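You operate a simulated robot arm through the tools that you are given. There is no shell and no other tool. Be economical: measure what you need, move in short steps, check, and stop when the job is done.

The job below is to be done with a simulated robot arm. You get a single attempt, and the scene is never put back.

TASK
Scrub the 10 mm screen clean in the cradle.
Fine: black clamp down while you scrub and up after; use the scrubbing brush and put it back; the other screen stays as it is.

It is judged by the outcome, as a careful person would: the job done as asked, and still so three seconds after it is handed in. It fails if anything else is knocked over, pushed out of place, dropped, spilled or broken.

THE ROBOT
A 7-joint arm with a two-finger parallel gripper, fixed in place. Base frame: the origin is at the foot of the arm, x ahead of it, y to its left, z up; the work surface is at about z = 95. Lengths are in cm, angles in degrees, forces in N, time in s.
With the tool pointing down near the work surface it reaches from about 34 to 78 cm from the base axis. Its first joint turns from -166.0 to 166.0 degrees. Payload 3.91 kg.
Tool frame: the origin (TCP) lies between the finger pads and is the grasp point; the fingertips stand 3 cm ahead of it; z points along the fingers, y is the line along which they close. The gripper opens to 11 cm. The fingers are 2 cm wide and 1 cm thick; the gripper's body (4.8 by 11.2 cm) begins 5.5 cm behind the TCP.
Orientation is told as [roll, pitch, yaw] about the base's x, y, z axes, in that order, counted from this pose: with the fingers straight down and closing along the base's y, the tool's x points along the base's -x, its y along +y and its z along -z.

THE INTERFACE
- The arm moves only by the tool move_arm. Its argument "plan" is a list of rows, each a list of 7 numbers: the shift along the base's x, y, z in units of 100 mm (1.0 is 100 mm), then the turn, a rotation vector about the base's x, y, z in units of 60 degrees (1.0 is 60 degrees), then the closure, from 0 (fully open) to 1 (shut). In form: [[x, y, z, ax, ay, az, hand], ...]. A call has 1 to 20 rows; each row is the pose to reach, as a shift and turn from the pose commanded when the call began. A call with a number of a shift or a turn outside -1 to 1 is refused whole. Each row takes 0.2 s and may step no farther than 5 cm and 8.6 degrees from the row before; otherwise, or with a gripper value out of range, the whole call is refused. Where a pose cannot be reached the arm comes as near as it can. A force on the tool above 90 N (or 10 N above the force at the start of the call, whichever is more), or a blocked arm, ends the call early, and 0.2 s more pass. The fingers move at their own pace (about 15.3 cm/s each) and stop on an object; they squeeze with about 21 N. The grip force told is the motor's: it shows also when the fingers shut on nothing. Time passes only in rows, and 0.2 s behind the last, so rows that repeat a pose let the fingers close. The reply holds the time, the measured pose of the TCP, the force on the tool along the base axes, the opening and the grip force, in the units named above and with some noise.
- Cameras (640 x 400 px; columns grow to the right, rows downward): "scene" is fixed at [5.04, 65.18, 155.67]; the picture's right is [-0.85, -0.52, 0.00], its down [-0.20, 0.33, -0.92] and it looks along [0.48, -0.79, -0.38] (base axes); focal length 376 px, centre (320, 200). "wrist" rides on the gripper at [7.7, 0.7, -11.4] in the tool frame; the picture's right is [-0.09, 1.00, 0.00], its down [-0.80, -0.07, -0.59] and it looks along [-0.59, -0.05, 0.80] (tool axes); focal length 270 px, centre (320, 200). There is no depth. A picture from a camera that has moved, and an enlarged one, comes with that camera's place and axes in the base frame and with its lens.
- grab_frame(camera): a new picture of that camera. The clock stands still meanwhile.
- slide_trunk(by): slides the trunk up (or, below 0, down) by that many cm; the arm rides with it, the base frame stays. It gives what a move gives, with no picture.
- inspect(camera, box): a new picture of the part [left, top, right, bottom] of that camera's present view, enlarged. The clock stands still meanwhile.
- close_job(): hands the job in; it is judged then, once.

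Work in short steps. Places have to be worked out from the pictures, the camera data and where the tool is seen: move nearer, look again, correct. Check each grasp and each placing, and mend what went wrong. You have 120 turns and 84 pictures in all, those below and enlarged ones among them. Open the gripper and draw the arm clear of the work before you hand the job in, unless the task says otherwise; then end with one line.

The tools are called after ">>>" as name(argument=value, ...) on one line, values as JSON. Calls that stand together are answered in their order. move_arm: Moves the arm, as the interface text tells. Its arguments: {"type":"object","properties":{"plan":{"type":"array"}},"required":["plan"]} The other tools are called the same way: slide_trunk (by) slides the trunk up or down; grab_frame (camera) takes a picture; inspect (camera, box) takes an enlarged picture of a part of a camera's view; close_job () hands the job in.

At the start:

```text
time: 0.0
tool_pos: [42.67, -23.27, 119.24]
tcp_rot: [0.0, 0.0, 0.0]
force: [0.1, -0.1, 0.9]
finger_gap: 11.01
grasp_force: 0.0
trunk travel left (down, up): [-57.5, 3.5]
```

scene: 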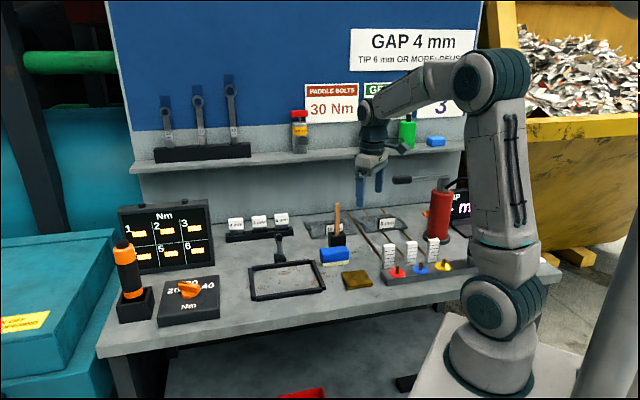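
wrist: 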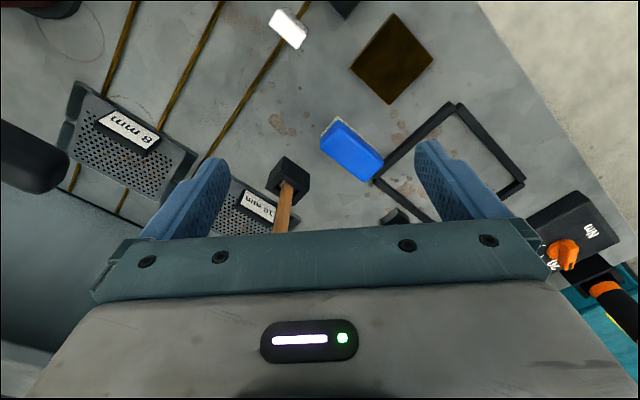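

The overview shows a bench with screens, a tray (cradle?), brush and levers. I look closer at the parts before moving.

>>> inspect(camera="scene", box=[220, 180, 420, 305])

>>> inspect(camera="scene", box=[360, 170, 520, 290])

>>> inspect(camera="wrist", box=[50, 0, 370, 240])

>>> inspect(camera="wrist", box=[300, 0, 640, 280])

```text
3.20 times, centred on (320, 242) of scene
camera zoom: at [5.04, 65.18, 155.67], right [-0.85, -0.52, 0.0], down [-0.2, 0.33, -0.92], along [0.48, -0.79, -0.38], focal length 1203 px, centre (320, 64)
```

zoom: 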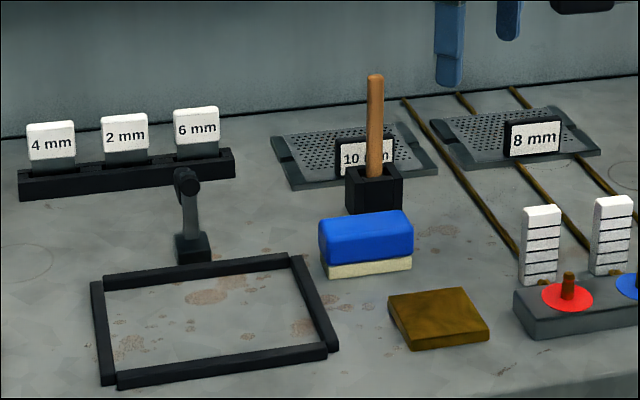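

```text
3.33 times, centred on (440, 230) of scene
camera zoom: at [5.04, 65.18, 155.67], right [-0.85, -0.52, 0.0], down [-0.2, 0.33, -0.92], along [0.48, -0.79, -0.38], focal length 1253 px, centre (-80, 100)
```

zoom: 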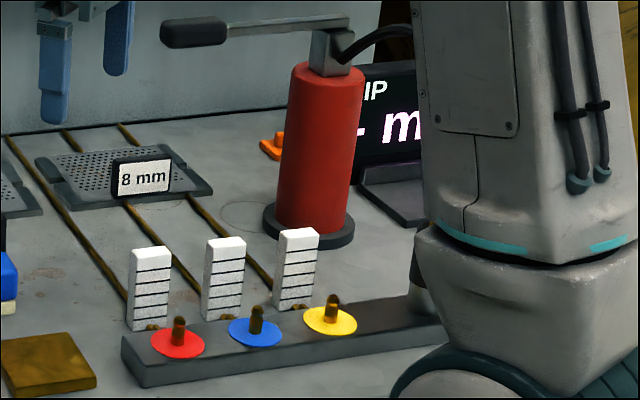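

```text
1.67 times, centred on (210, 120) of wrist
camera zoom: at [35.09, -22.64, 130.74], right [0.09, 1.0, 0.0], down [0.8, -0.07, 0.59], along [0.59, -0.05, -0.8], focal length 450 px, centre (503, 333)
```

zoom: 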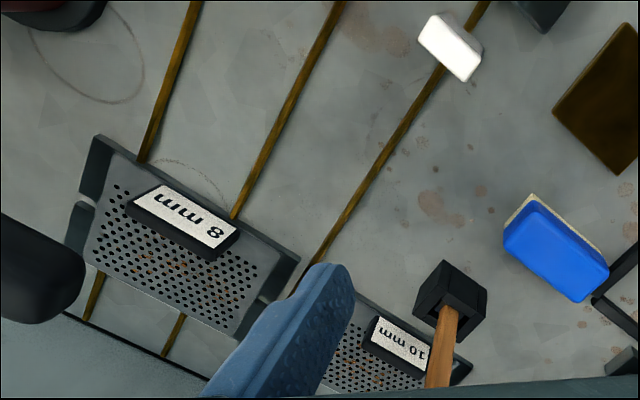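

```text
1.43 times, centred on (470, 140) of wrist
camera zoom: at [35.09, -22.64, 130.74], right [0.09, 1.0, 0.0], down [0.8, -0.07, 0.59], along [0.59, -0.05, -0.8], focal length 386 px, centre (106, 286)
```

zoom: 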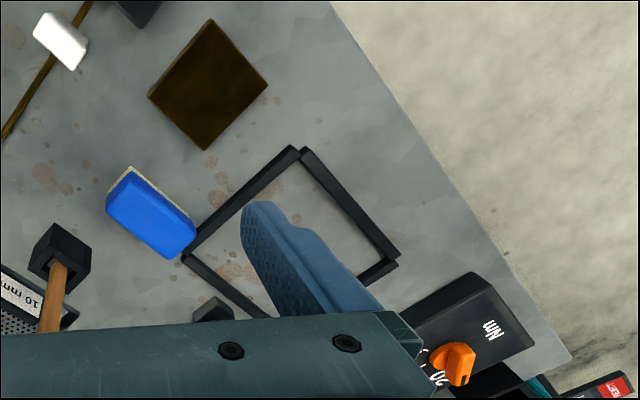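

The blue block with cream base and the wooden stick in a holder both could be the brush. I turn the wrist to face the bench's back (~-45° yaw) to view these and the screen.

>>> move_arm(plan=[[0, 0.1, 0.1, 0, 0, -0.125, 0], [0, 0.2, 0.2, 0, 0, -0.25, 0], [0, 0.3, 0.3, 0, 0, -0.375, 0], [0, 0.4, 0.4, 0, 0, -0.5, 0], [0, 0.5, 0.5, 0, 0, -0.625, 0], [0, 0.6, 0.5, 0, 0, -0.75, 0]])

>>> grab_frame(camera="wrist")

```text
time: 1.4
tool_pos: [42.62, -17.28, 124.35]
tcp_rot: [-0.1, 0.1, -45.0]
force: [0.8, 0.5, 0.1]
finger_gap: 10.99
grasp_force: 0.0
trunk travel left (down, up): [-57.5, 3.5]
```

```text
77 pictures are left
camera wrist: at [37.84, -11.47, 135.82], right [0.77, 0.64, 0.0], down [0.52, -0.62, 0.59], along [0.38, -0.46, -0.8], focal length 270 px, centre (320, 200)
```

wrist: 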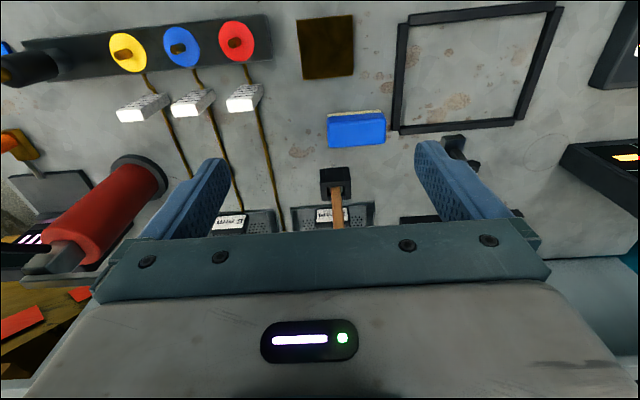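

Wrist view is limited to what lies nearer than the gripper. I zoom the scene view on brush, holder, screen and clamp, now with the arm out of the way.

>>> inspect(camera="scene", box=[300, 195, 400, 270])

>>> inspect(camera="scene", box=[240, 220, 340, 305])

>>> inspect(camera="wrist", box=[260, 60, 480, 230])

>>> grab_frame(camera="scene")

```text
5.33 times, centred on (350, 232) of scene
camera zoom: at [5.04, 65.18, 155.67], right [-0.85, -0.52, 0.0], down [-0.2, 0.33, -0.92], along [0.48, -0.79, -0.38], focal length 2005 px, centre (160, 27)
```

zoom: 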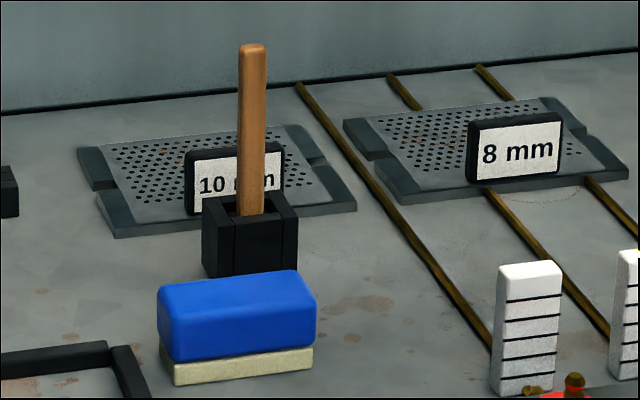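

```text
4.71 times, centred on (290, 262) of scene
camera zoom: at [5.04, 65.18, 155.67], right [-0.85, -0.52, 0.0], down [-0.2, 0.33, -0.92], along [0.48, -0.79, -0.38], focal length 1770 px, centre (461, -94)
```

zoom: 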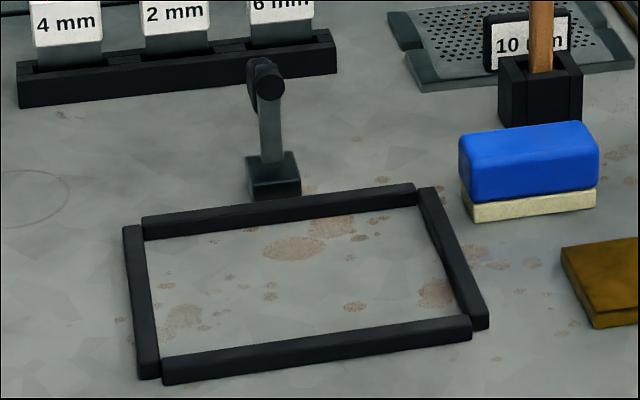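

```text
2.35 times, centred on (370, 145) of wrist
camera zoom: at [37.84, -11.47, 135.82], right [0.77, 0.64, 0.0], down [0.52, -0.62, 0.59], along [0.38, -0.46, -0.8], focal length 636 px, centre (202, 329)
```

zoom: 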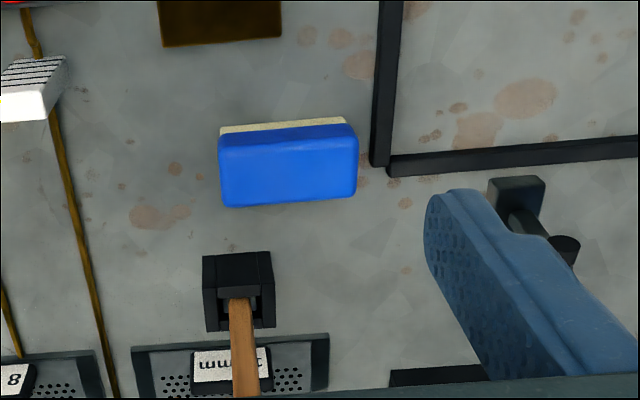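

```text
73 pictures are left
```

scene: 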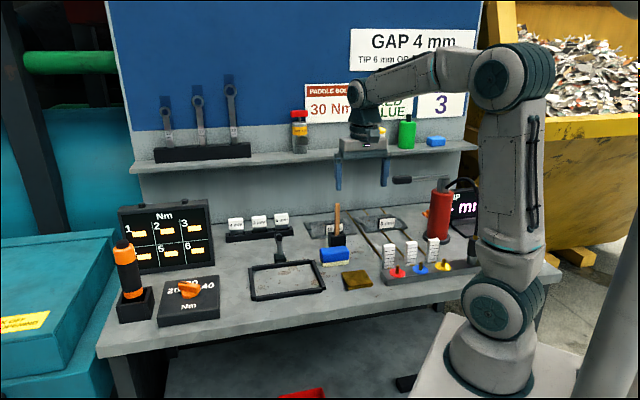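

The wooden handle standing in the black holder looks like the scrubbing brush (blue/cream block looks like a sponge); I'll verify when lifting it. First a close wrist look at cradle and clamp: moving over roughly (62,-10).

>>> move_arm(plan=[[0.33, 0.1, 0, 0, 0, 0, 0], [0.66, 0.2, 0, 0, 0, 0, 0], [1.0, 0.3, -0.1, 0, 0, 0, 0]])

>>> move_arm(plan=[[0.3, 0.0, -0.2, 0, 0, 0, 0], [0.6, 0.0, -0.5, 0, 0, 0, 0], [0.95, -0.1, -0.8, 0, 0, 0, 0]])

>>> grab_frame(camera="wrist")

```text
time: 2.2
tool_pos: [53.14, -14.39, 123.28]
tcp_rot: [0.0, 0.1, -44.9]
force: [0.2, -0.3, 0.3]
finger_gap: 11.01
grasp_force: 0.1
trunk travel left (down, up): [-57.5, 3.5]
```

```text
time: 3.0
tool_pos: [62.59, -15.08, 114.95]
tcp_rot: [0.0, -0.1, -45.0]
force: [0.0, 0.1, -0.2]
finger_gap: 10.99
grasp_force: 0.1
trunk travel left (down, up): [-57.5, 3.5]
```

```text
72 pictures are left
camera wrist: at [57.72, -9.23, 126.35], right [0.77, 0.64, 0.0], down [0.52, -0.62, 0.59], along [0.38, -0.46, -0.8], focal length 270 px, centre (320, 200)
```

wrist: 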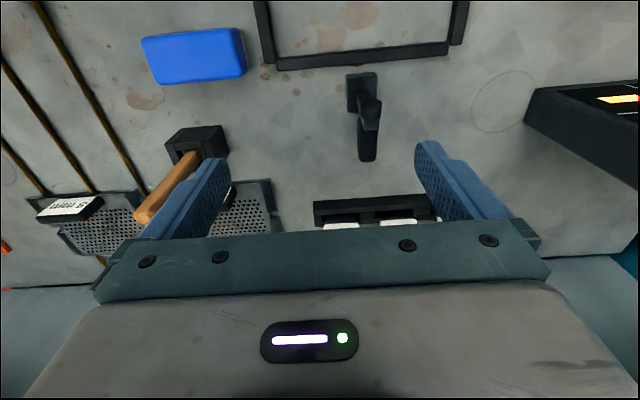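

Clamp and cradle are in view; I zoom in.

>>> inspect(camera="wrist", box=[240, 0, 480, 170])

>>> inspect(camera="wrist", box=[0, 100, 300, 270])

```text
2.35 times, centred on (360, 85) of wrist
camera zoom: at [57.72, -9.23, 126.35], right [0.77, 0.64, 0.0], down [0.52, -0.62, 0.59], along [0.38, -0.46, -0.8], focal length 636 px, centre (226, 471)
```

zoom: 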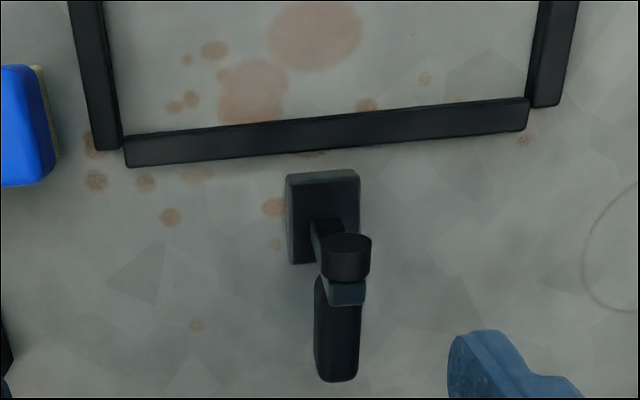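

```text
2.13 times, centred on (150, 185) of wrist
camera zoom: at [57.72, -9.23, 126.35], right [0.77, 0.64, 0.0], down [0.52, -0.62, 0.59], along [0.38, -0.46, -0.8], focal length 577 px, centre (683, 232)
```

zoom: 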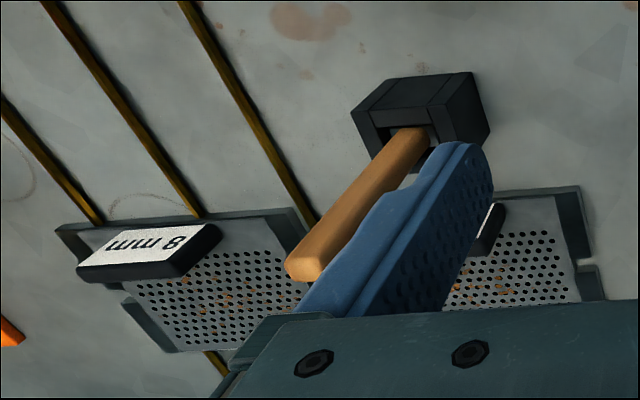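

I need the clamp's geometry; maximum zoom from the scene camera.

>>> inspect(camera="scene", box=[260, 225, 300, 270])

>>> inspect(camera="wrist", box=[330, 60, 400, 170])

```text
8.89 times, centred on (280, 248) of scene
camera zoom: at [5.04, 65.18, 155.67], right [-0.85, -0.52, 0.0], down [-0.2, 0.33, -0.92], along [0.48, -0.79, -0.38], focal length 3342 px, centre (676, -222)
```

zoom: 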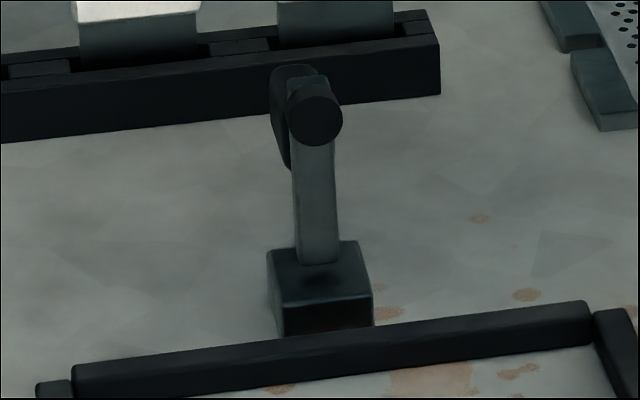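

```text
3.64 times, centred on (365, 115) of wrist
camera zoom: at [57.72, -9.23, 126.35], right [0.77, 0.64, 0.0], down [0.52, -0.62, 0.59], along [0.38, -0.46, -0.8], focal length 983 px, centre (156, 509)
```

zoom: 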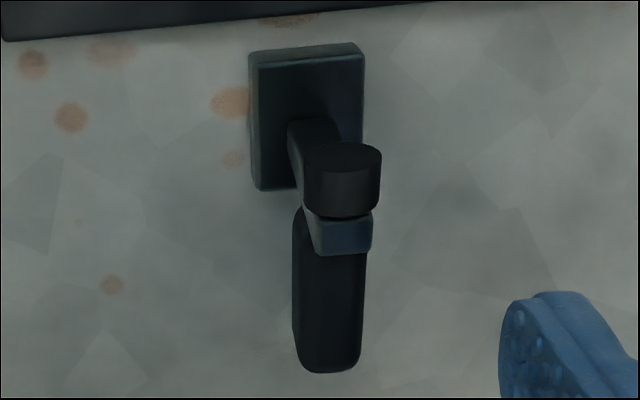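

The clamp is a hinged arm: pad faces the cradle, black handle points back; it swings forward and down on the cradle's back edge. Now I check the shelf overhang above the screens.

>>> inspect(camera="scene", box=[100, 110, 300, 235])

>>> inspect(camera="scene", box=[290, 105, 490, 230])

```text
3.20 times, centred on (200, 172) of scene
camera zoom: at [5.04, 65.18, 155.67], right [-0.85, -0.52, 0.0], down [-0.2, 0.33, -0.92], along [0.48, -0.79, -0.38], focal length 1203 px, centre (704, 288)
```

zoom: 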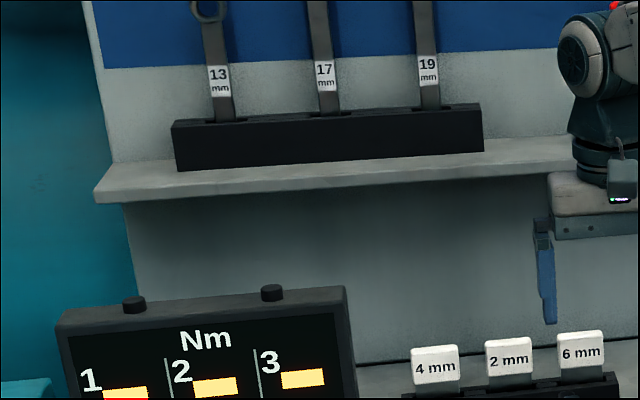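

```text
3.20 times, centred on (390, 168) of scene
camera zoom: at [5.04, 65.18, 155.67], right [-0.85, -0.52, 0.0], down [-0.2, 0.33, -0.92], along [0.48, -0.79, -0.38], focal length 1203 px, centre (96, 304)
```

zoom: 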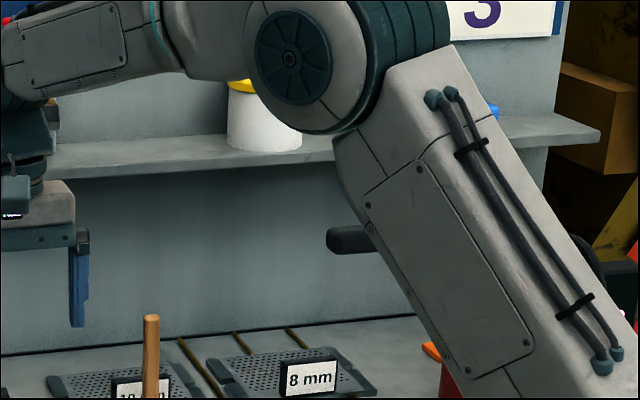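

Shelf front is about 6–7 cm behind the tag, so a vertical grasp is possible. I turn the gripper 90° (closing front-back across the tag's thickness) while moving toward the 10 mm screen, high.

>>> move_arm(plan=[[0, 0, 0.2, 0, 0, 0.125, 0], [0, 0, 0.3, 0, 0, 0.25, 0], [0, 0, 0.4, 0, 0, 0.375, 0], [0, 0, 0.5, 0, 0, 0.5, 0], [0, 0, 0.5, 0, 0, 0.625, 0], [0, 0, 0.5, 0, 0, 0.75, 0]])

>>> move_arm(plan=[[0, -0.2, 0, 0, 0, 0.125, 0], [0, -0.5, 0, 0, 0, 0.25, 0], [-0.1, -0.8, 0, 0, 0, 0.375, 0], [-0.2, -1, 0, 0, 0, 0.5, 0], [-0.3, -1, 0, 0, 0, 0.625, 0], [-0.4, -1, 0, 0, 0, 0.75, 0]])

>>> grab_frame(camera="wrist")

```text
time: 4.4
tool_pos: [62.28, -15.32, 120.08]
tcp_rot: [-0.1, 0.1, 0.0]
force: [0.8, 0.1, 0.7]
finger_gap: 10.99
grasp_force: 0.1
trunk travel left (down, up): [-57.5, 3.5]
```

```text
time: 5.8
tool_pos: [58.12, -25.2, 120.3]
tcp_rot: [0.0, 0.0, 45.2]
force: [0.2, -0.5, 0.4]
finger_gap: 11.02
grasp_force: 0.1
trunk travel left (down, up): [-57.5, 3.5]
```

```text
65 pictures are left
camera wrist: at [52.26, -30.28, 131.73], right [-0.64, 0.76, 0.0], down [0.61, 0.52, 0.59], along [0.45, 0.38, -0.8], focal length 270 px, centre (320, 200)
```

wrist: 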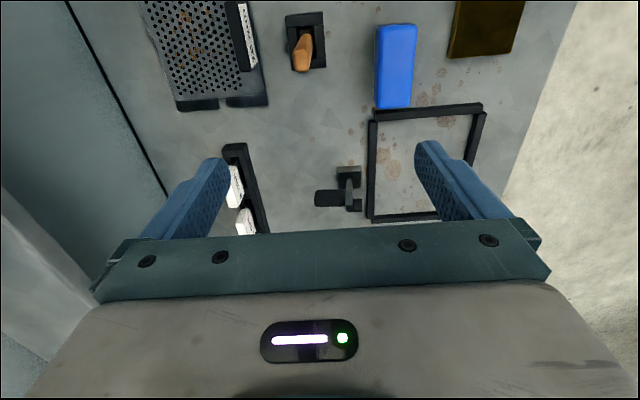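

Excellent view with screen, stick, cradle. I zoom the two regions for measurement.

>>> inspect(camera="wrist", box=[120, 0, 340, 130])

>>> inspect(camera="wrist", box=[300, 80, 500, 230])

```text
2.91 times, centred on (230, 65) of wrist
camera zoom: at [52.26, -30.28, 131.73], right [-0.64, 0.76, 0.0], down [0.61, 0.52, 0.59], along [0.45, 0.38, -0.8], focal length 786 px, centre (582, 593)
```

zoom: 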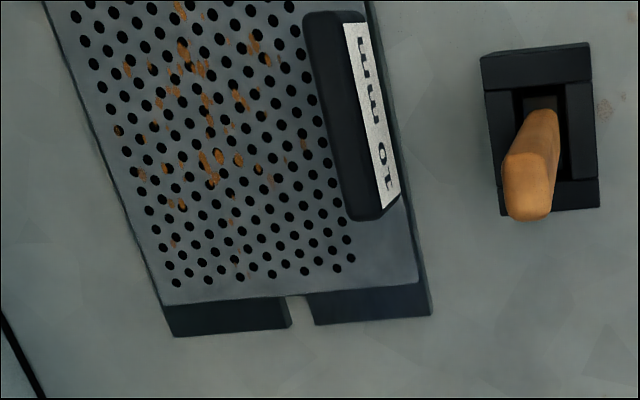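

```text
2.67 times, centred on (400, 155) of wrist
camera zoom: at [52.26, -30.28, 131.73], right [-0.64, 0.76, 0.0], down [0.61, 0.52, 0.59], along [0.45, 0.38, -0.8], focal length 721 px, centre (107, 320)
```

zoom: 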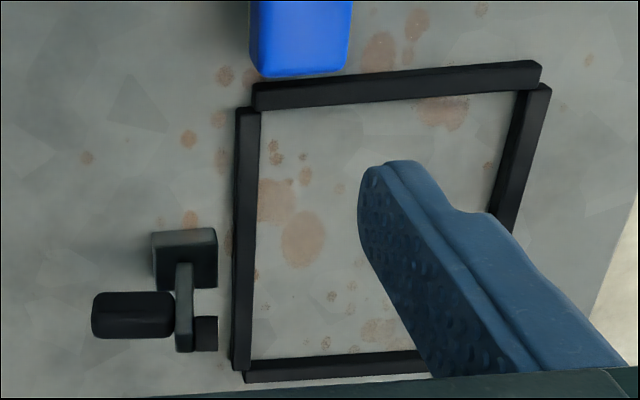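

Measured in bench axes (s=(x+y)/√2, w=(x−y)/√2): tag at s≈17.8, w≈66.9, top z≈100; stick at w≈59.9 up to z≈110.6, so I keep the gripper a touch behind (w=67.5) and partly closed. Moving above the tag.

>>> move_arm(plan=[[0.08, -0.33, 0, 0, 0, 0, 0.6], [0.15, -0.66, 0, 0, 0, 0, 0.6], [0.21, -0.98, 0, 0, 0, 0, 0.6], [0.21, -0.98, -0.3, 0, 0, 0, 0.6]])

>>> grab_frame(camera="wrist")

>>> grab_frame(camera="scene")

```text
time: 6.8
tool_pos: [60.19, -35.03, 117.22]
tcp_rot: [0.0, 0.0, 45.1]
force: [-0.4, 0.6, 0.2]
finger_gap: 4.39
grasp_force: 0.1
trunk travel left (down, up): [-57.5, 3.5]
```

```text
62 pictures are left
camera wrist: at [54.33, -40.11, 128.63], right [-0.64, 0.77, 0.0], down [0.62, 0.52, 0.59], along [0.46, 0.38, -0.8], focal length 270 px, centre (320, 200)
```

wrist: 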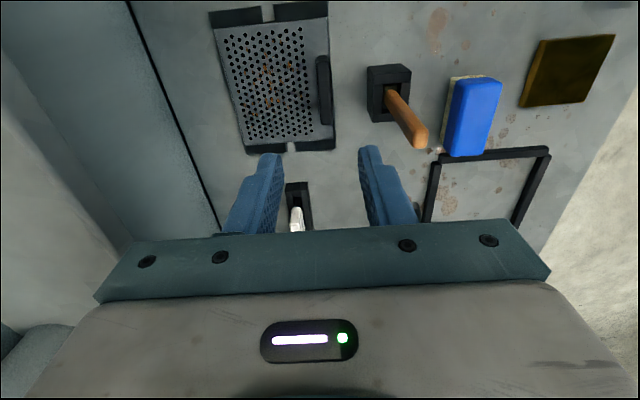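

```text
61 pictures are left
```

scene: 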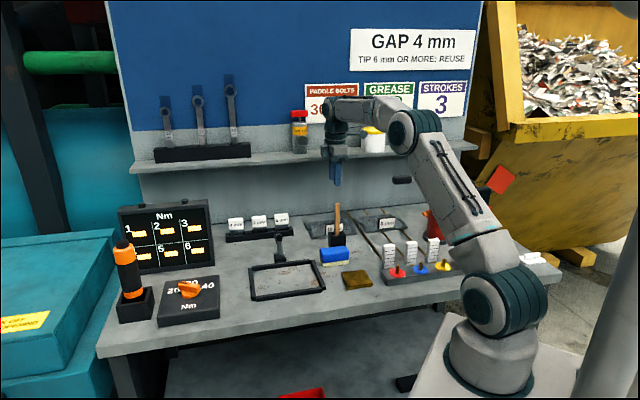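

I zoom to re-measure the tag and stick from here.

>>> inspect(camera="wrist", box=[200, 0, 440, 165])

>>> inspect(camera="scene", box=[290, 90, 410, 250])

```text
2.42 times, centred on (320, 82) of wrist
camera zoom: at [54.33, -40.11, 128.63], right [-0.64, 0.77, 0.0], down [0.62, 0.52, 0.59], along [0.46, 0.38, -0.8], focal length 655 px, centre (320, 485)
```

zoom: 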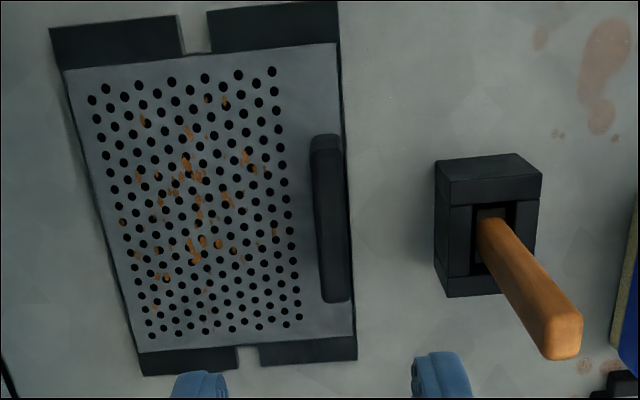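

```text
2.50 times, centred on (350, 170) of scene
camera zoom: at [5.04, 65.18, 155.67], right [-0.85, -0.52, 0.0], down [-0.2, 0.33, -0.92], along [0.48, -0.79, -0.38], focal length 940 px, centre (245, 275)
```

zoom: 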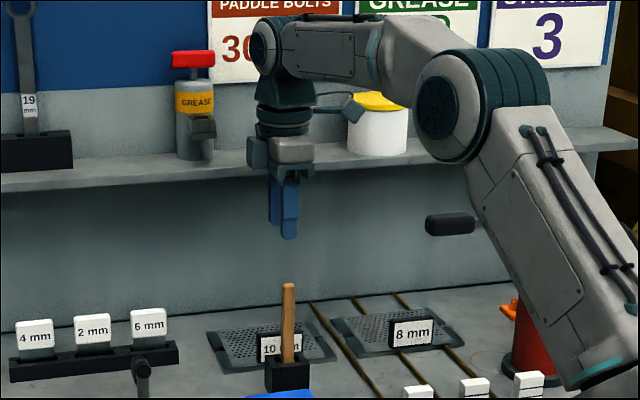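

Tag confirmed at s≈17.6, w≈66.95; stick at w≈60.2, leaving about 1 cm to the gripper body. Descending in two steps.

>>> move_arm(plan=[[0.01, -0.01, -0.4, 0, 0, 0, 0.6], [0.01, -0.01, -0.8, 0, 0, 0, 0.6]])

>>> grab_frame(camera="wrist")

>>> inspect(camera="scene", box=[300, 150, 400, 250])

```text
time: 7.4
tool_pos: [60.43, -35.36, 109.33]
tcp_rot: [0.0, 0.0, 44.9]
force: [-0.3, 0.1, 0.3]
finger_gap: 4.42
grasp_force: 0.0
trunk travel left (down, up): [-57.5, 3.5]
```

```text
58 pictures are left
camera wrist: at [54.62, -40.4, 120.82], right [-0.64, 0.77, 0.0], down [0.62, 0.52, 0.59], along [0.46, 0.38, -0.8], focal length 270 px, centre (320, 200)
```

wrist: 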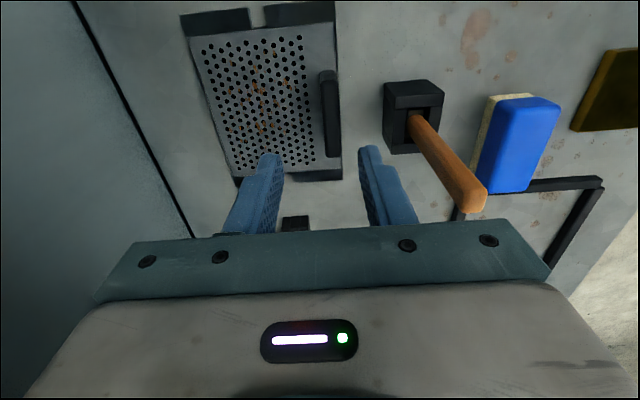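

```text
4.00 times, centred on (350, 200) of scene
camera zoom: at [5.04, 65.18, 155.67], right [-0.85, -0.52, 0.0], down [-0.2, 0.33, -0.92], along [0.48, -0.79, -0.38], focal length 1504 px, centre (200, 200)
```

zoom: 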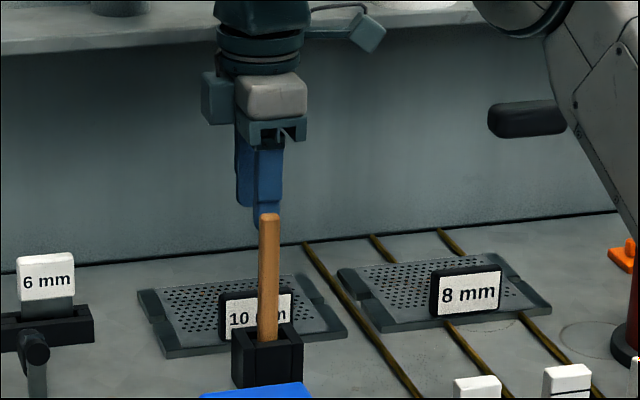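

Alignment as planned; descend to z≈100.3 and then close.

>>> move_arm(plan=[[0, 0, -0.3, 0, 0, 0, 0.6], [0, 0, -0.6, 0, 0, 0, 0.6], [0, 0, -0.89, 0, 0, 0, 0.6], [0, 0, -0.89, 0, 0, 0, 0.75], [0, 0, -0.89, 0, 0, 0, 1], [0, 0, -0.89, 0, 0, 0, 1]])

>>> grab_frame(camera="wrist")

>>> inspect(camera="scene", box=[300, 170, 400, 250])

```text
time: 8.8
tool_pos: [60.3, -35.01, 100.32]
tcp_rot: [0.0, -0.1, 45.1]
force: [-1.2, 0.4, 0.9]
finger_gap: 1.4
grasp_force: 21.4
trunk travel left (down, up): [-57.5, 3.5]
```

```text
56 pictures are left
camera wrist: at [54.51, -40.11, 111.88], right [-0.64, 0.77, 0.0], down [0.62, 0.52, 0.59], along [0.46, 0.38, -0.8], focal length 270 px, centre (320, 200)
```

wrist: 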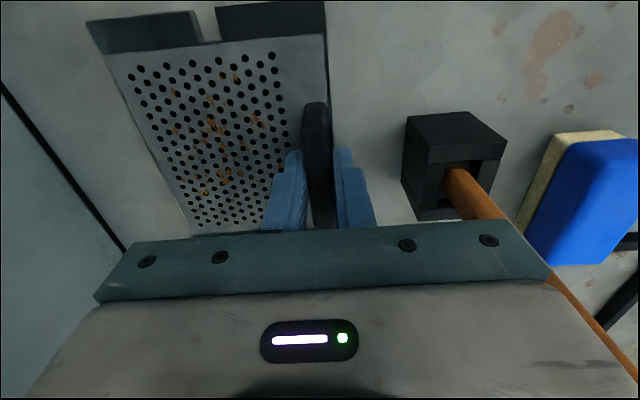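

```text
5.00 times, centred on (350, 210) of scene
camera zoom: at [5.04, 65.18, 155.67], right [-0.85, -0.52, 0.0], down [-0.2, 0.33, -0.92], along [0.48, -0.79, -0.38], focal length 1880 px, centre (170, 150)
```

zoom: 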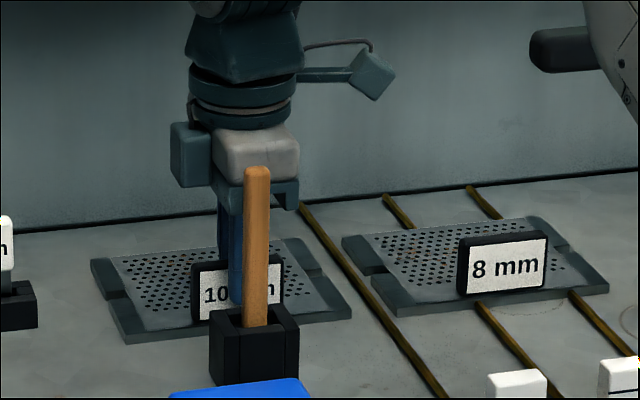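

Tag gripped (gap 1.4 cm, 21 N), stick untouched. Lift 6 cm and check.

>>> move_arm(plan=[[0, 0, 0.15, 0, 0, 0, 1], [0, 0, 0.35, 0, 0, 0, 1], [0, 0, 0.6, 0, 0, 0, 1], [0, 0, 0.6, 0, 0, 0, 1]])

>>> grab_frame(camera="scene")

>>> grab_frame(camera="wrist")

```text
time: 9.8
tool_pos: [60.56, -35.18, 106.18]
tcp_rot: [0.0, -0.1, 45.0]
force: [-0.8, 0.3, -2.4]
finger_gap: 1.39
grasp_force: 21.1
trunk travel left (down, up): [-57.5, 3.5]
```

```text
54 pictures are left
```

scene: 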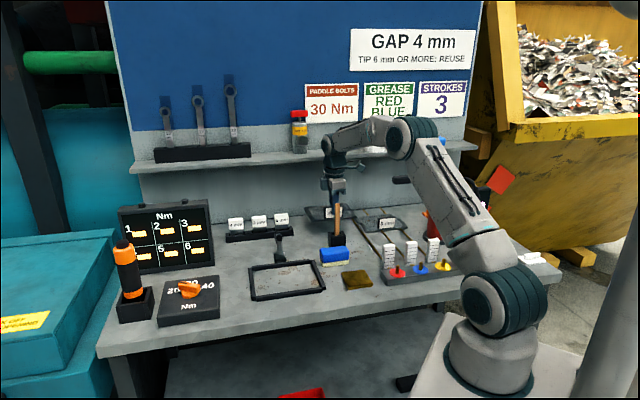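

```text
53 pictures are left
camera wrist: at [54.63, -40.16, 117.73], right [-0.64, 0.77, 0.0], down [0.62, 0.52, 0.59], along [0.46, 0.38, -0.8], focal length 270 px, centre (320, 200)
```

wrist: 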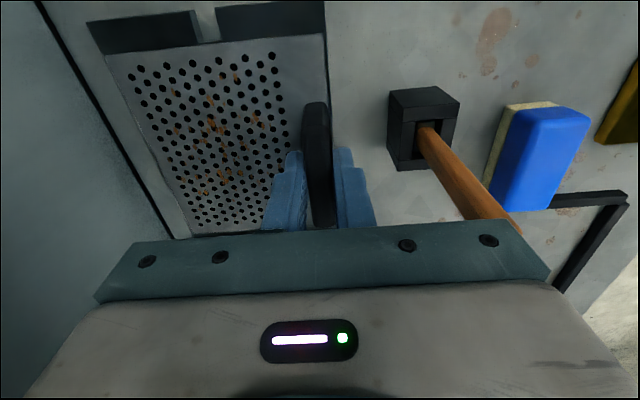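

Screen is held level (≈2.5 N). Raise 6 cm more, then shift 14 cm along the bench (+s), clear of the stick and over the rack.

>>> move_arm(plan=[[0, 0, 0.2, 0, 0, 0, 1], [0, 0, 0.4, 0, 0, 0, 1], [0, 0, 0.62, 0, 0, 0, 1], [0.15, 0.15, 0.62, 0, 0, 0, 1], [0.35, 0.35, 0.62, 0, 0, 0, 1], [0.55, 0.55, 0.62, 0, 0, 0, 1], [0.75, 0.75, 0.62, 0, 0, 0, 1], [0.92, 0.92, 0.62, 0, 0, 0, 1], [0.99, 0.99, 0.62, 0, 0, 0, 1]])

>>> grab_frame(camera="scene")

```text
time: 11.8
tool_pos: [70.48, -25.25, 112.39]
tcp_rot: [0.1, 0.0, 44.9]
force: [-0.4, -0.6, -3.1]
finger_gap: 1.39
grasp_force: 21.2
trunk travel left (down, up): [-57.5, 3.5]
```

```text
52 pictures are left
```

scene: 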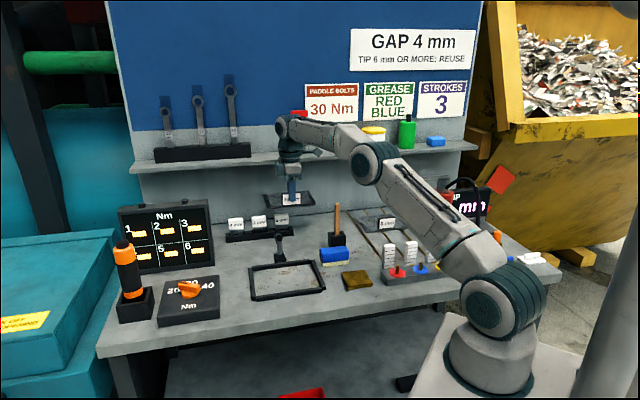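

Clear of the stick. Now move forward over the cradle (about s 38.4, w 39.5) in three segments at this height.

>>> move_arm(plan=[[-0.16, 0.25, 0, 0, 0, 0, 1], [-0.4, 0.6, 0, 0, 0, 0, 1], [-0.62, 0.98, 0, 0, 0, 0, 1]])

>>> move_arm(plan=[[-0.2, 0.33, 0, 0, 0, 0, 1], [-0.4, 0.66, 0, 0, 0, 0, 1], [-0.6, 0.98, 0, 0, 0, 0, 1]])

>>> move_arm(plan=[[-0.15, 0.25, 0, 0, 0, 0, 1], [-0.29, 0.49, 0, 0, 0, 0, 1], [-0.29, 0.49, -0.3, 0, 0, 0, 1], [-0.29, 0.49, -0.5, 0, 0, 0, 1]])

>>> grab_frame(camera="wrist")

>>> inspect(camera="scene", box=[210, 190, 370, 310])

```text
time: 12.6
tool_pos: [64.06, -15.49, 112.52]
tcp_rot: [0.0, 0.1, 45.1]
force: [0.0, 0.6, -2.5]
finger_gap: 1.36
grasp_force: 20.4
trunk travel left (down, up): [-57.5, 3.5]
```

```text
time: 13.4
tool_pos: [57.73, -5.74, 112.81]
tcp_rot: [0.0, 0.0, 45.0]
force: [0.1, 0.8, -3.0]
finger_gap: 1.4
grasp_force: 20.8
trunk travel left (down, up): [-57.5, 3.5]
```

```text
time: 14.4
tool_pos: [55.02, -0.8, 107.64]
tcp_rot: [0.0, -0.1, 45.0]
force: [0.0, -0.2, -2.7]
finger_gap: 1.42
grasp_force: 20.8
trunk travel left (down, up): [-57.5, 3.5]
```

```text
51 pictures are left
camera wrist: at [49.07, -5.79, 119.06], right [-0.64, 0.77, 0.0], down [0.62, 0.52, 0.59], along [0.46, 0.38, -0.8], focal length 270 px, centre (320, 200)
```

wrist: 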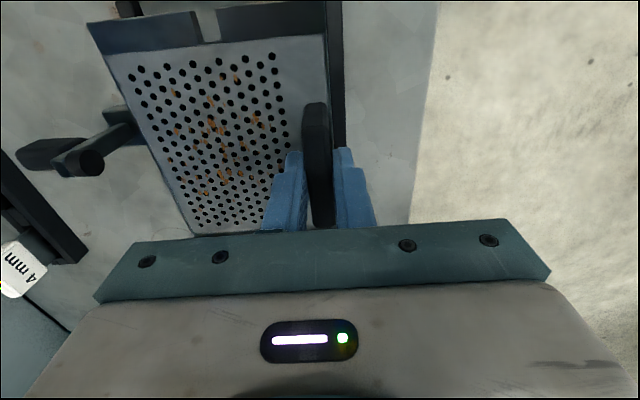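

```text
3.33 times, centred on (290, 250) of scene
camera zoom: at [5.04, 65.18, 155.67], right [-0.85, -0.52, 0.0], down [-0.2, 0.33, -0.92], along [0.48, -0.79, -0.38], focal length 1253 px, centre (420, 33)
```

zoom: 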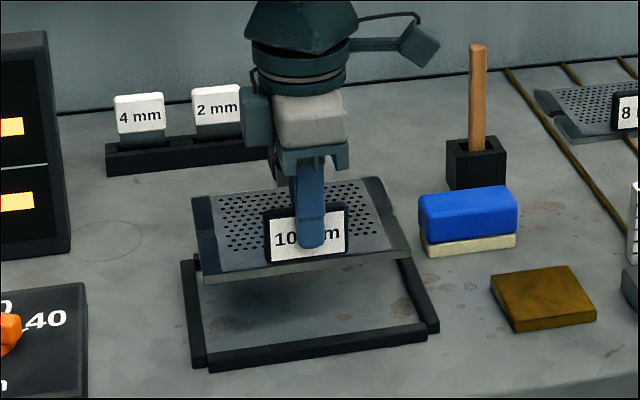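

Alignment looks right. Lower to just above the frame bars and check gaps.

>>> move_arm(plan=[[0, 0, -0.2, 0, 0, 0, 1], [0, 0, -0.4, 0, 0, 0, 1], [0, 0, -0.5, 0, 0, 0, 1]])

>>> inspect(camera="wrist", box=[60, 0, 380, 240])

>>> inspect(camera="scene", box=[240, 220, 340, 305])

```text
time: 15.2
tool_pos: [55.04, -0.81, 102.45]
tcp_rot: [0.0, 0.0, 45.0]
force: [0.4, -0.5, -2.3]
finger_gap: 1.38
grasp_force: 20.8
trunk travel left (down, up): [-57.5, 3.5]
```

```text
1.67 times, centred on (220, 120) of wrist
camera zoom: at [49.24, -5.75, 113.91], right [-0.64, 0.77, 0.0], down [0.62, 0.52, 0.59], along [0.46, 0.38, -0.8], focal length 450 px, centre (487, 333)
```

zoom: 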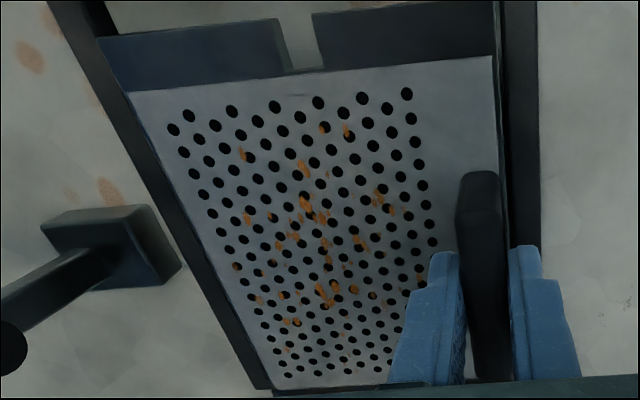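

```text
4.71 times, centred on (290, 262) of scene
camera zoom: at [5.04, 65.18, 155.67], right [-0.85, -0.52, 0.0], down [-0.2, 0.33, -0.92], along [0.48, -0.79, -0.38], focal length 1770 px, centre (461, -94)
```

zoom: 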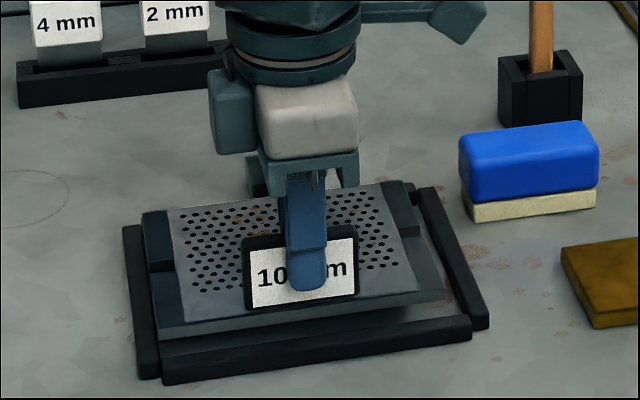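

Gaps: front/back fine, but screen sits ~0.5 cm toward +s. I correct by −0.5 cm in s and lower to the grasp height (z≈100.35).

>>> move_arm(plan=[[-0.032, -0.039, 0, 0, 0, 0, 1], [-0.032, -0.039, -0.07, 0, 0, 0, 1], [-0.032, -0.039, -0.14, 0, 0, 0, 1], [-0.032, -0.039, -0.2, 0, 0, 0, 1], [-0.032, -0.039, -0.21, 0, 0, 0, 1]])

>>> inspect(camera="scene", box=[240, 220, 340, 305])

>>> inspect(camera="wrist", box=[60, 0, 380, 240])

```text
time: 16.4
tool_pos: [55.05, -1.07, 100.4]
tcp_rot: [-0.1, 0.0, 45.1]
force: [2.2, 0.9, 4.1]
finger_gap: 1.38
grasp_force: 20.8
trunk travel left (down, up): [-57.5, 3.5]
```

```text
4.71 times, centred on (290, 262) of scene
camera zoom: at [5.04, 65.18, 155.67], right [-0.85, -0.52, 0.0], down [-0.2, 0.33, -0.92], along [0.48, -0.79, -0.38], focal length 1770 px, centre (461, -94)
```

zoom: 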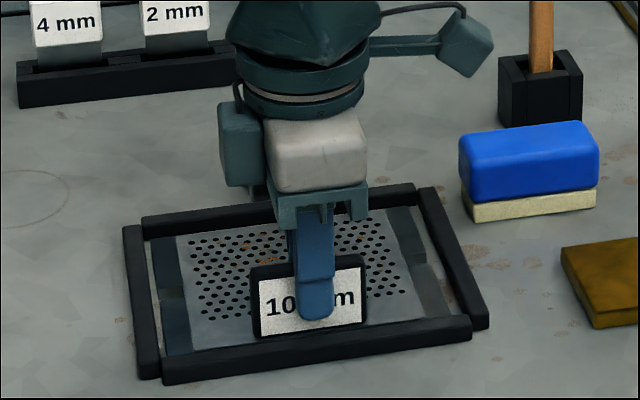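

```text
1.67 times, centred on (220, 120) of wrist
camera zoom: at [49.01, -6.11, 111.86], right [-0.64, 0.77, 0.0], down [0.62, 0.52, 0.6], along [0.46, 0.38, -0.8], focal length 450 px, centre (487, 333)
```

zoom: 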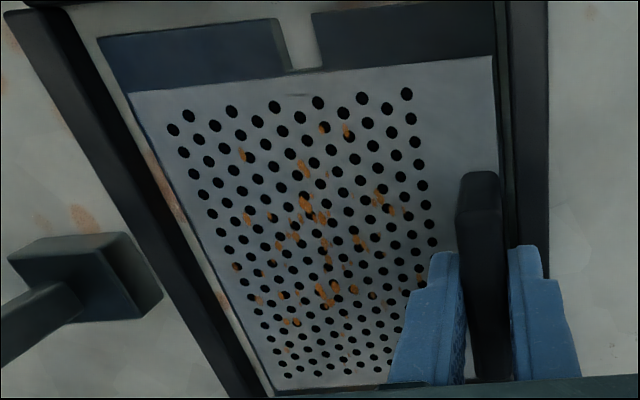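

Screen lies flat inside the cradle with gap all around. Release and rise.

>>> move_arm(plan=[[0, 0, 0, 0, 0, 0, 0.8], [0, 0, 0, 0, 0, 0, 0.65], [0, 0, 0.2, 0, 0, 0, 0.65], [0, 0, 0.5, 0, 0, 0, 0.65], [0, 0, 0.9, 0, 0, 0, 0.65]])

>>> inspect(camera="scene", box=[240, 220, 340, 305])

>>> grab_frame(camera="wrist")

```text
time: 17.6
tool_pos: [54.9, -1.14, 109.59]
tcp_rot: [0.0, 0.0, 45.0]
force: [-1.3, -1.0, -0.1]
finger_gap: 3.85
grasp_force: 0.0
trunk travel left (down, up): [-57.5, 3.5]
```

```text
4.71 times, centred on (290, 262) of scene
camera zoom: at [5.04, 65.18, 155.67], right [-0.85, -0.52, 0.0], down [-0.2, 0.33, -0.92], along [0.48, -0.79, -0.38], focal length 1770 px, centre (461, -94)
```

zoom: 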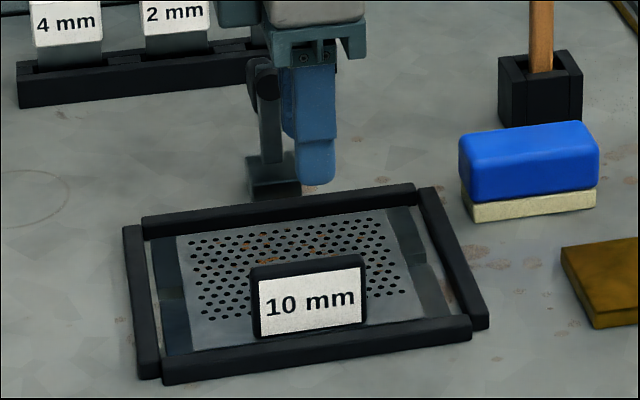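

```text
44 pictures are left
camera wrist: at [48.94, -6.19, 121.11], right [-0.64, 0.77, 0.0], down [0.62, 0.52, 0.59], along [0.46, 0.38, -0.8], focal length 270 px, centre (320, 200)
```

wrist: 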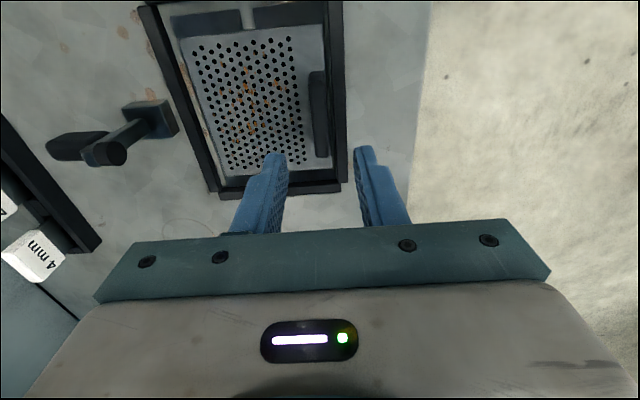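

Screen is seated. Now the clamp: I'll close the fingers and go behind its handle (s≈37.5, w≈63.5), then push forward with tips low to swing it down.

>>> move_arm(plan=[[0.1, -0.1, 0.2, 0, 0, 0, 1], [0.4, -0.4, 0.3, 0, 0, 0, 1], [0.7, -0.7, 0.3, 0, 0, 0, 1], [0.95, -0.95, 0.3, 0, 0, 0, 1]])

>>> move_arm(plan=[[0.3, -0.35, 0, 0, 0, 0, 1], [0.69, -0.77, 0, 0, 0, 0, 1], [0.69, -0.77, -0.3, 0, 0, 0, 1]])

>>> inspect(camera="scene", box=[220, 190, 340, 300])

>>> grab_frame(camera="wrist")

```text
time: 18.6
tool_pos: [64.64, -10.73, 112.51]
tcp_rot: [0.0, 0.0, 45.0]
force: [1.0, 0.1, -0.2]
finger_gap: 0.0
grasp_force: 20.6
trunk travel left (down, up): [-57.5, 3.5]
```

```text
refused: row 2 steps farther than a row can; nothing moved
```

```text
3.64 times, centred on (280, 245) of scene
camera zoom: at [5.04, 65.18, 155.67], right [-0.85, -0.52, 0.0], down [-0.2, 0.33, -0.92], along [0.48, -0.79, -0.38], focal length 1367 px, centre (466, 36)
```

zoom: 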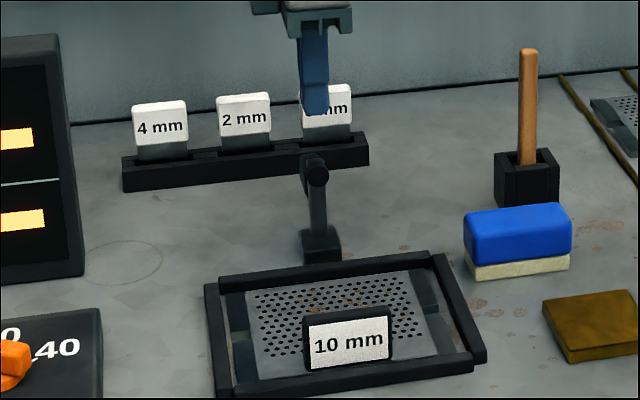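

```text
42 pictures are left
camera wrist: at [58.82, -15.77, 123.95], right [-0.64, 0.77, 0.0], down [0.62, 0.52, 0.59], along [0.46, 0.38, -0.8], focal length 270 px, centre (320, 200)
```

wrist: 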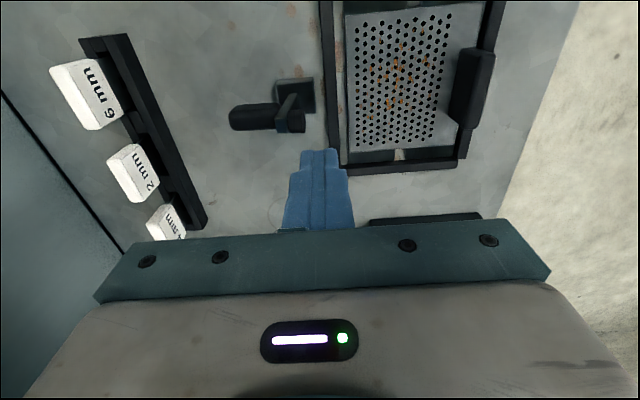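

Second move was refused (step length). Clamp measured: handle s≈37.1, rear end w≈60, hinge w≈55.8. I go behind the handle at w≈62.3 and descend to TCP z≈102.8.

>>> move_arm(plan=[[0.3, -0.35, 0, 0, 0, 0, 1], [0.6, -0.71, 0, 0, 0, 0, 1], [0.6, -0.71, -0.35, 0, 0, 0, 1], [0.6, -0.71, -0.7, 0, 0, 0, 1], [0.6, -0.71, -0.95, 0, 0, 0, 1]])

>>> grab_frame(camera="wrist")

```text
time: 19.8
tool_pos: [70.29, -17.43, 103.09]
tcp_rot: [0.0, 0.0, 45.0]
force: [0.8, -1.8, 1.4]
finger_gap: 0.02
grasp_force: 21.3
trunk travel left (down, up): [-57.5, 3.5]
```

```text
41 pictures are left
camera wrist: at [64.35, -22.52, 114.62], right [-0.64, 0.77, 0.0], down [0.62, 0.52, 0.59], along [0.46, 0.38, -0.8], focal length 270 px, centre (320, 200)
```

wrist: 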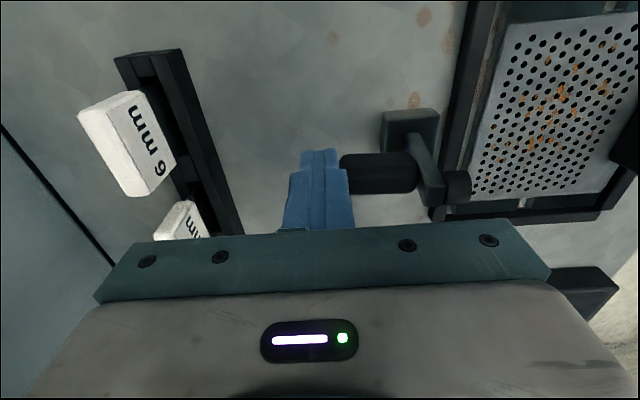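

Fingers are directly behind the handle end. Push forward 6 cm in small rows.

>>> move_arm(plan=[[-0.1, 0.1, 0, 0, 0, 0, 1], [-0.2, 0.2, 0, 0, 0, 0, 1], [-0.3, 0.3, 0, 0, 0, 0, 1], [-0.4, 0.4, 0, 0, 0, 0, 1], [-0.45, 0.45, 0, 0, 0, 0, 1]])

>>> inspect(camera="scene", box=[220, 190, 340, 300])

>>> grab_frame(camera="wrist")

```text
time: 20.5
tool_pos: [68.87, -16.11, 104.95]
tcp_rot: [-3.4, -1.3, 44.9]
force: [3.7, -16.7, 19.1]
finger_gap: 0.0
grasp_force: 20.7
trunk travel left (down, up): [-57.5, 3.5]
stopped in row 3: the force on the tool passed its limit (the readings are from after the stop); the commanded pose is now the measured one
```

```text
3.64 times, centred on (280, 245) of scene
camera zoom: at [5.04, 65.18, 155.67], right [-0.85, -0.52, 0.0], down [-0.2, 0.33, -0.92], along [0.48, -0.79, -0.38], focal length 1367 px, centre (466, 36)
```

zoom: 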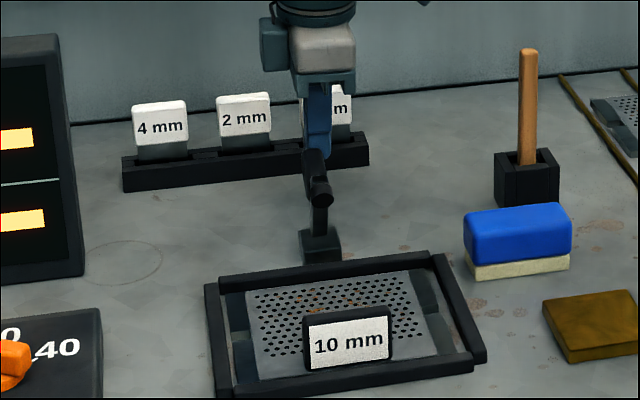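

```text
39 pictures are left
camera wrist: at [62.27, -20.9, 116.24], right [-0.64, 0.77, -0.06], down [0.58, 0.53, 0.62], along [0.5, 0.36, -0.79], focal length 270 px, centre (320, 200)
```

wrist: 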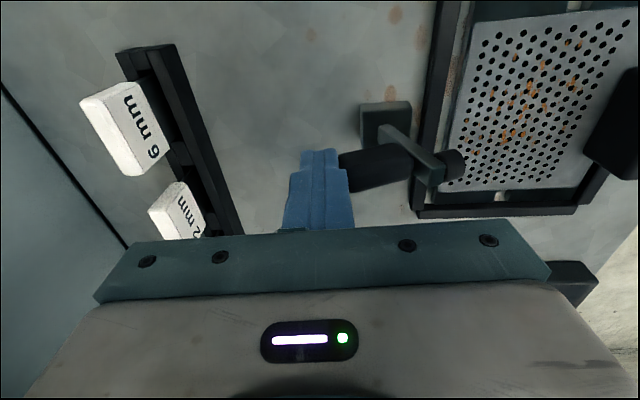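

The lever moved a bit but the force limit tripped (push too fast, handle end rising along the finger). I push again slowly, following the handle's arc upward and removing the small tilt.

>>> move_arm(plan=[[-0.02, 0.02, 0.01, 0.02, 0.007, 0, 1], [-0.04, 0.04, 0.02, 0.04, 0.014, 0, 1], [-0.06, 0.06, 0.03, 0.057, 0.022, 0, 1], [-0.08, 0.08, 0.04, 0.057, 0.022, 0, 1], [-0.1, 0.1, 0.05, 0.057, 0.022, 0, 1], [-0.12, 0.12, 0.05, 0.057, 0.022, 0, 1]])

>>> grab_frame(camera="wrist")

```text
time: 21.9
tool_pos: [67.65, -15.05, 105.87]
tcp_rot: [0.1, -3.1, 44.8]
force: [-2.0, -23.3, 49.4]
finger_gap: 0.02
grasp_force: 21.5
trunk travel left (down, up): [-57.5, 3.5]
```

```text
38 pictures are left
camera wrist: at [61.31, -20.39, 116.85], right [-0.64, 0.77, 0.01], down [0.6, 0.49, 0.64], along [0.49, 0.41, -0.77], focal length 270 px, centre (320, 200)
```

wrist: 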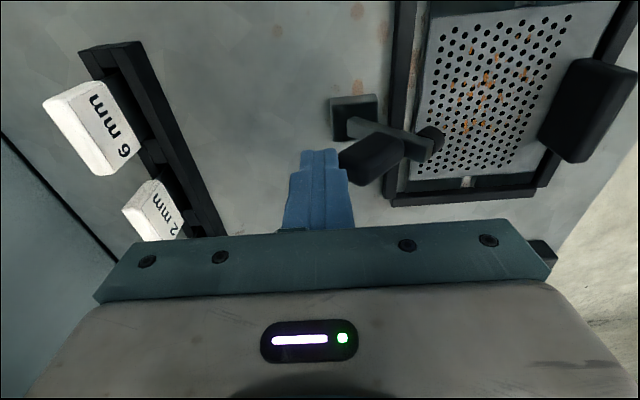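

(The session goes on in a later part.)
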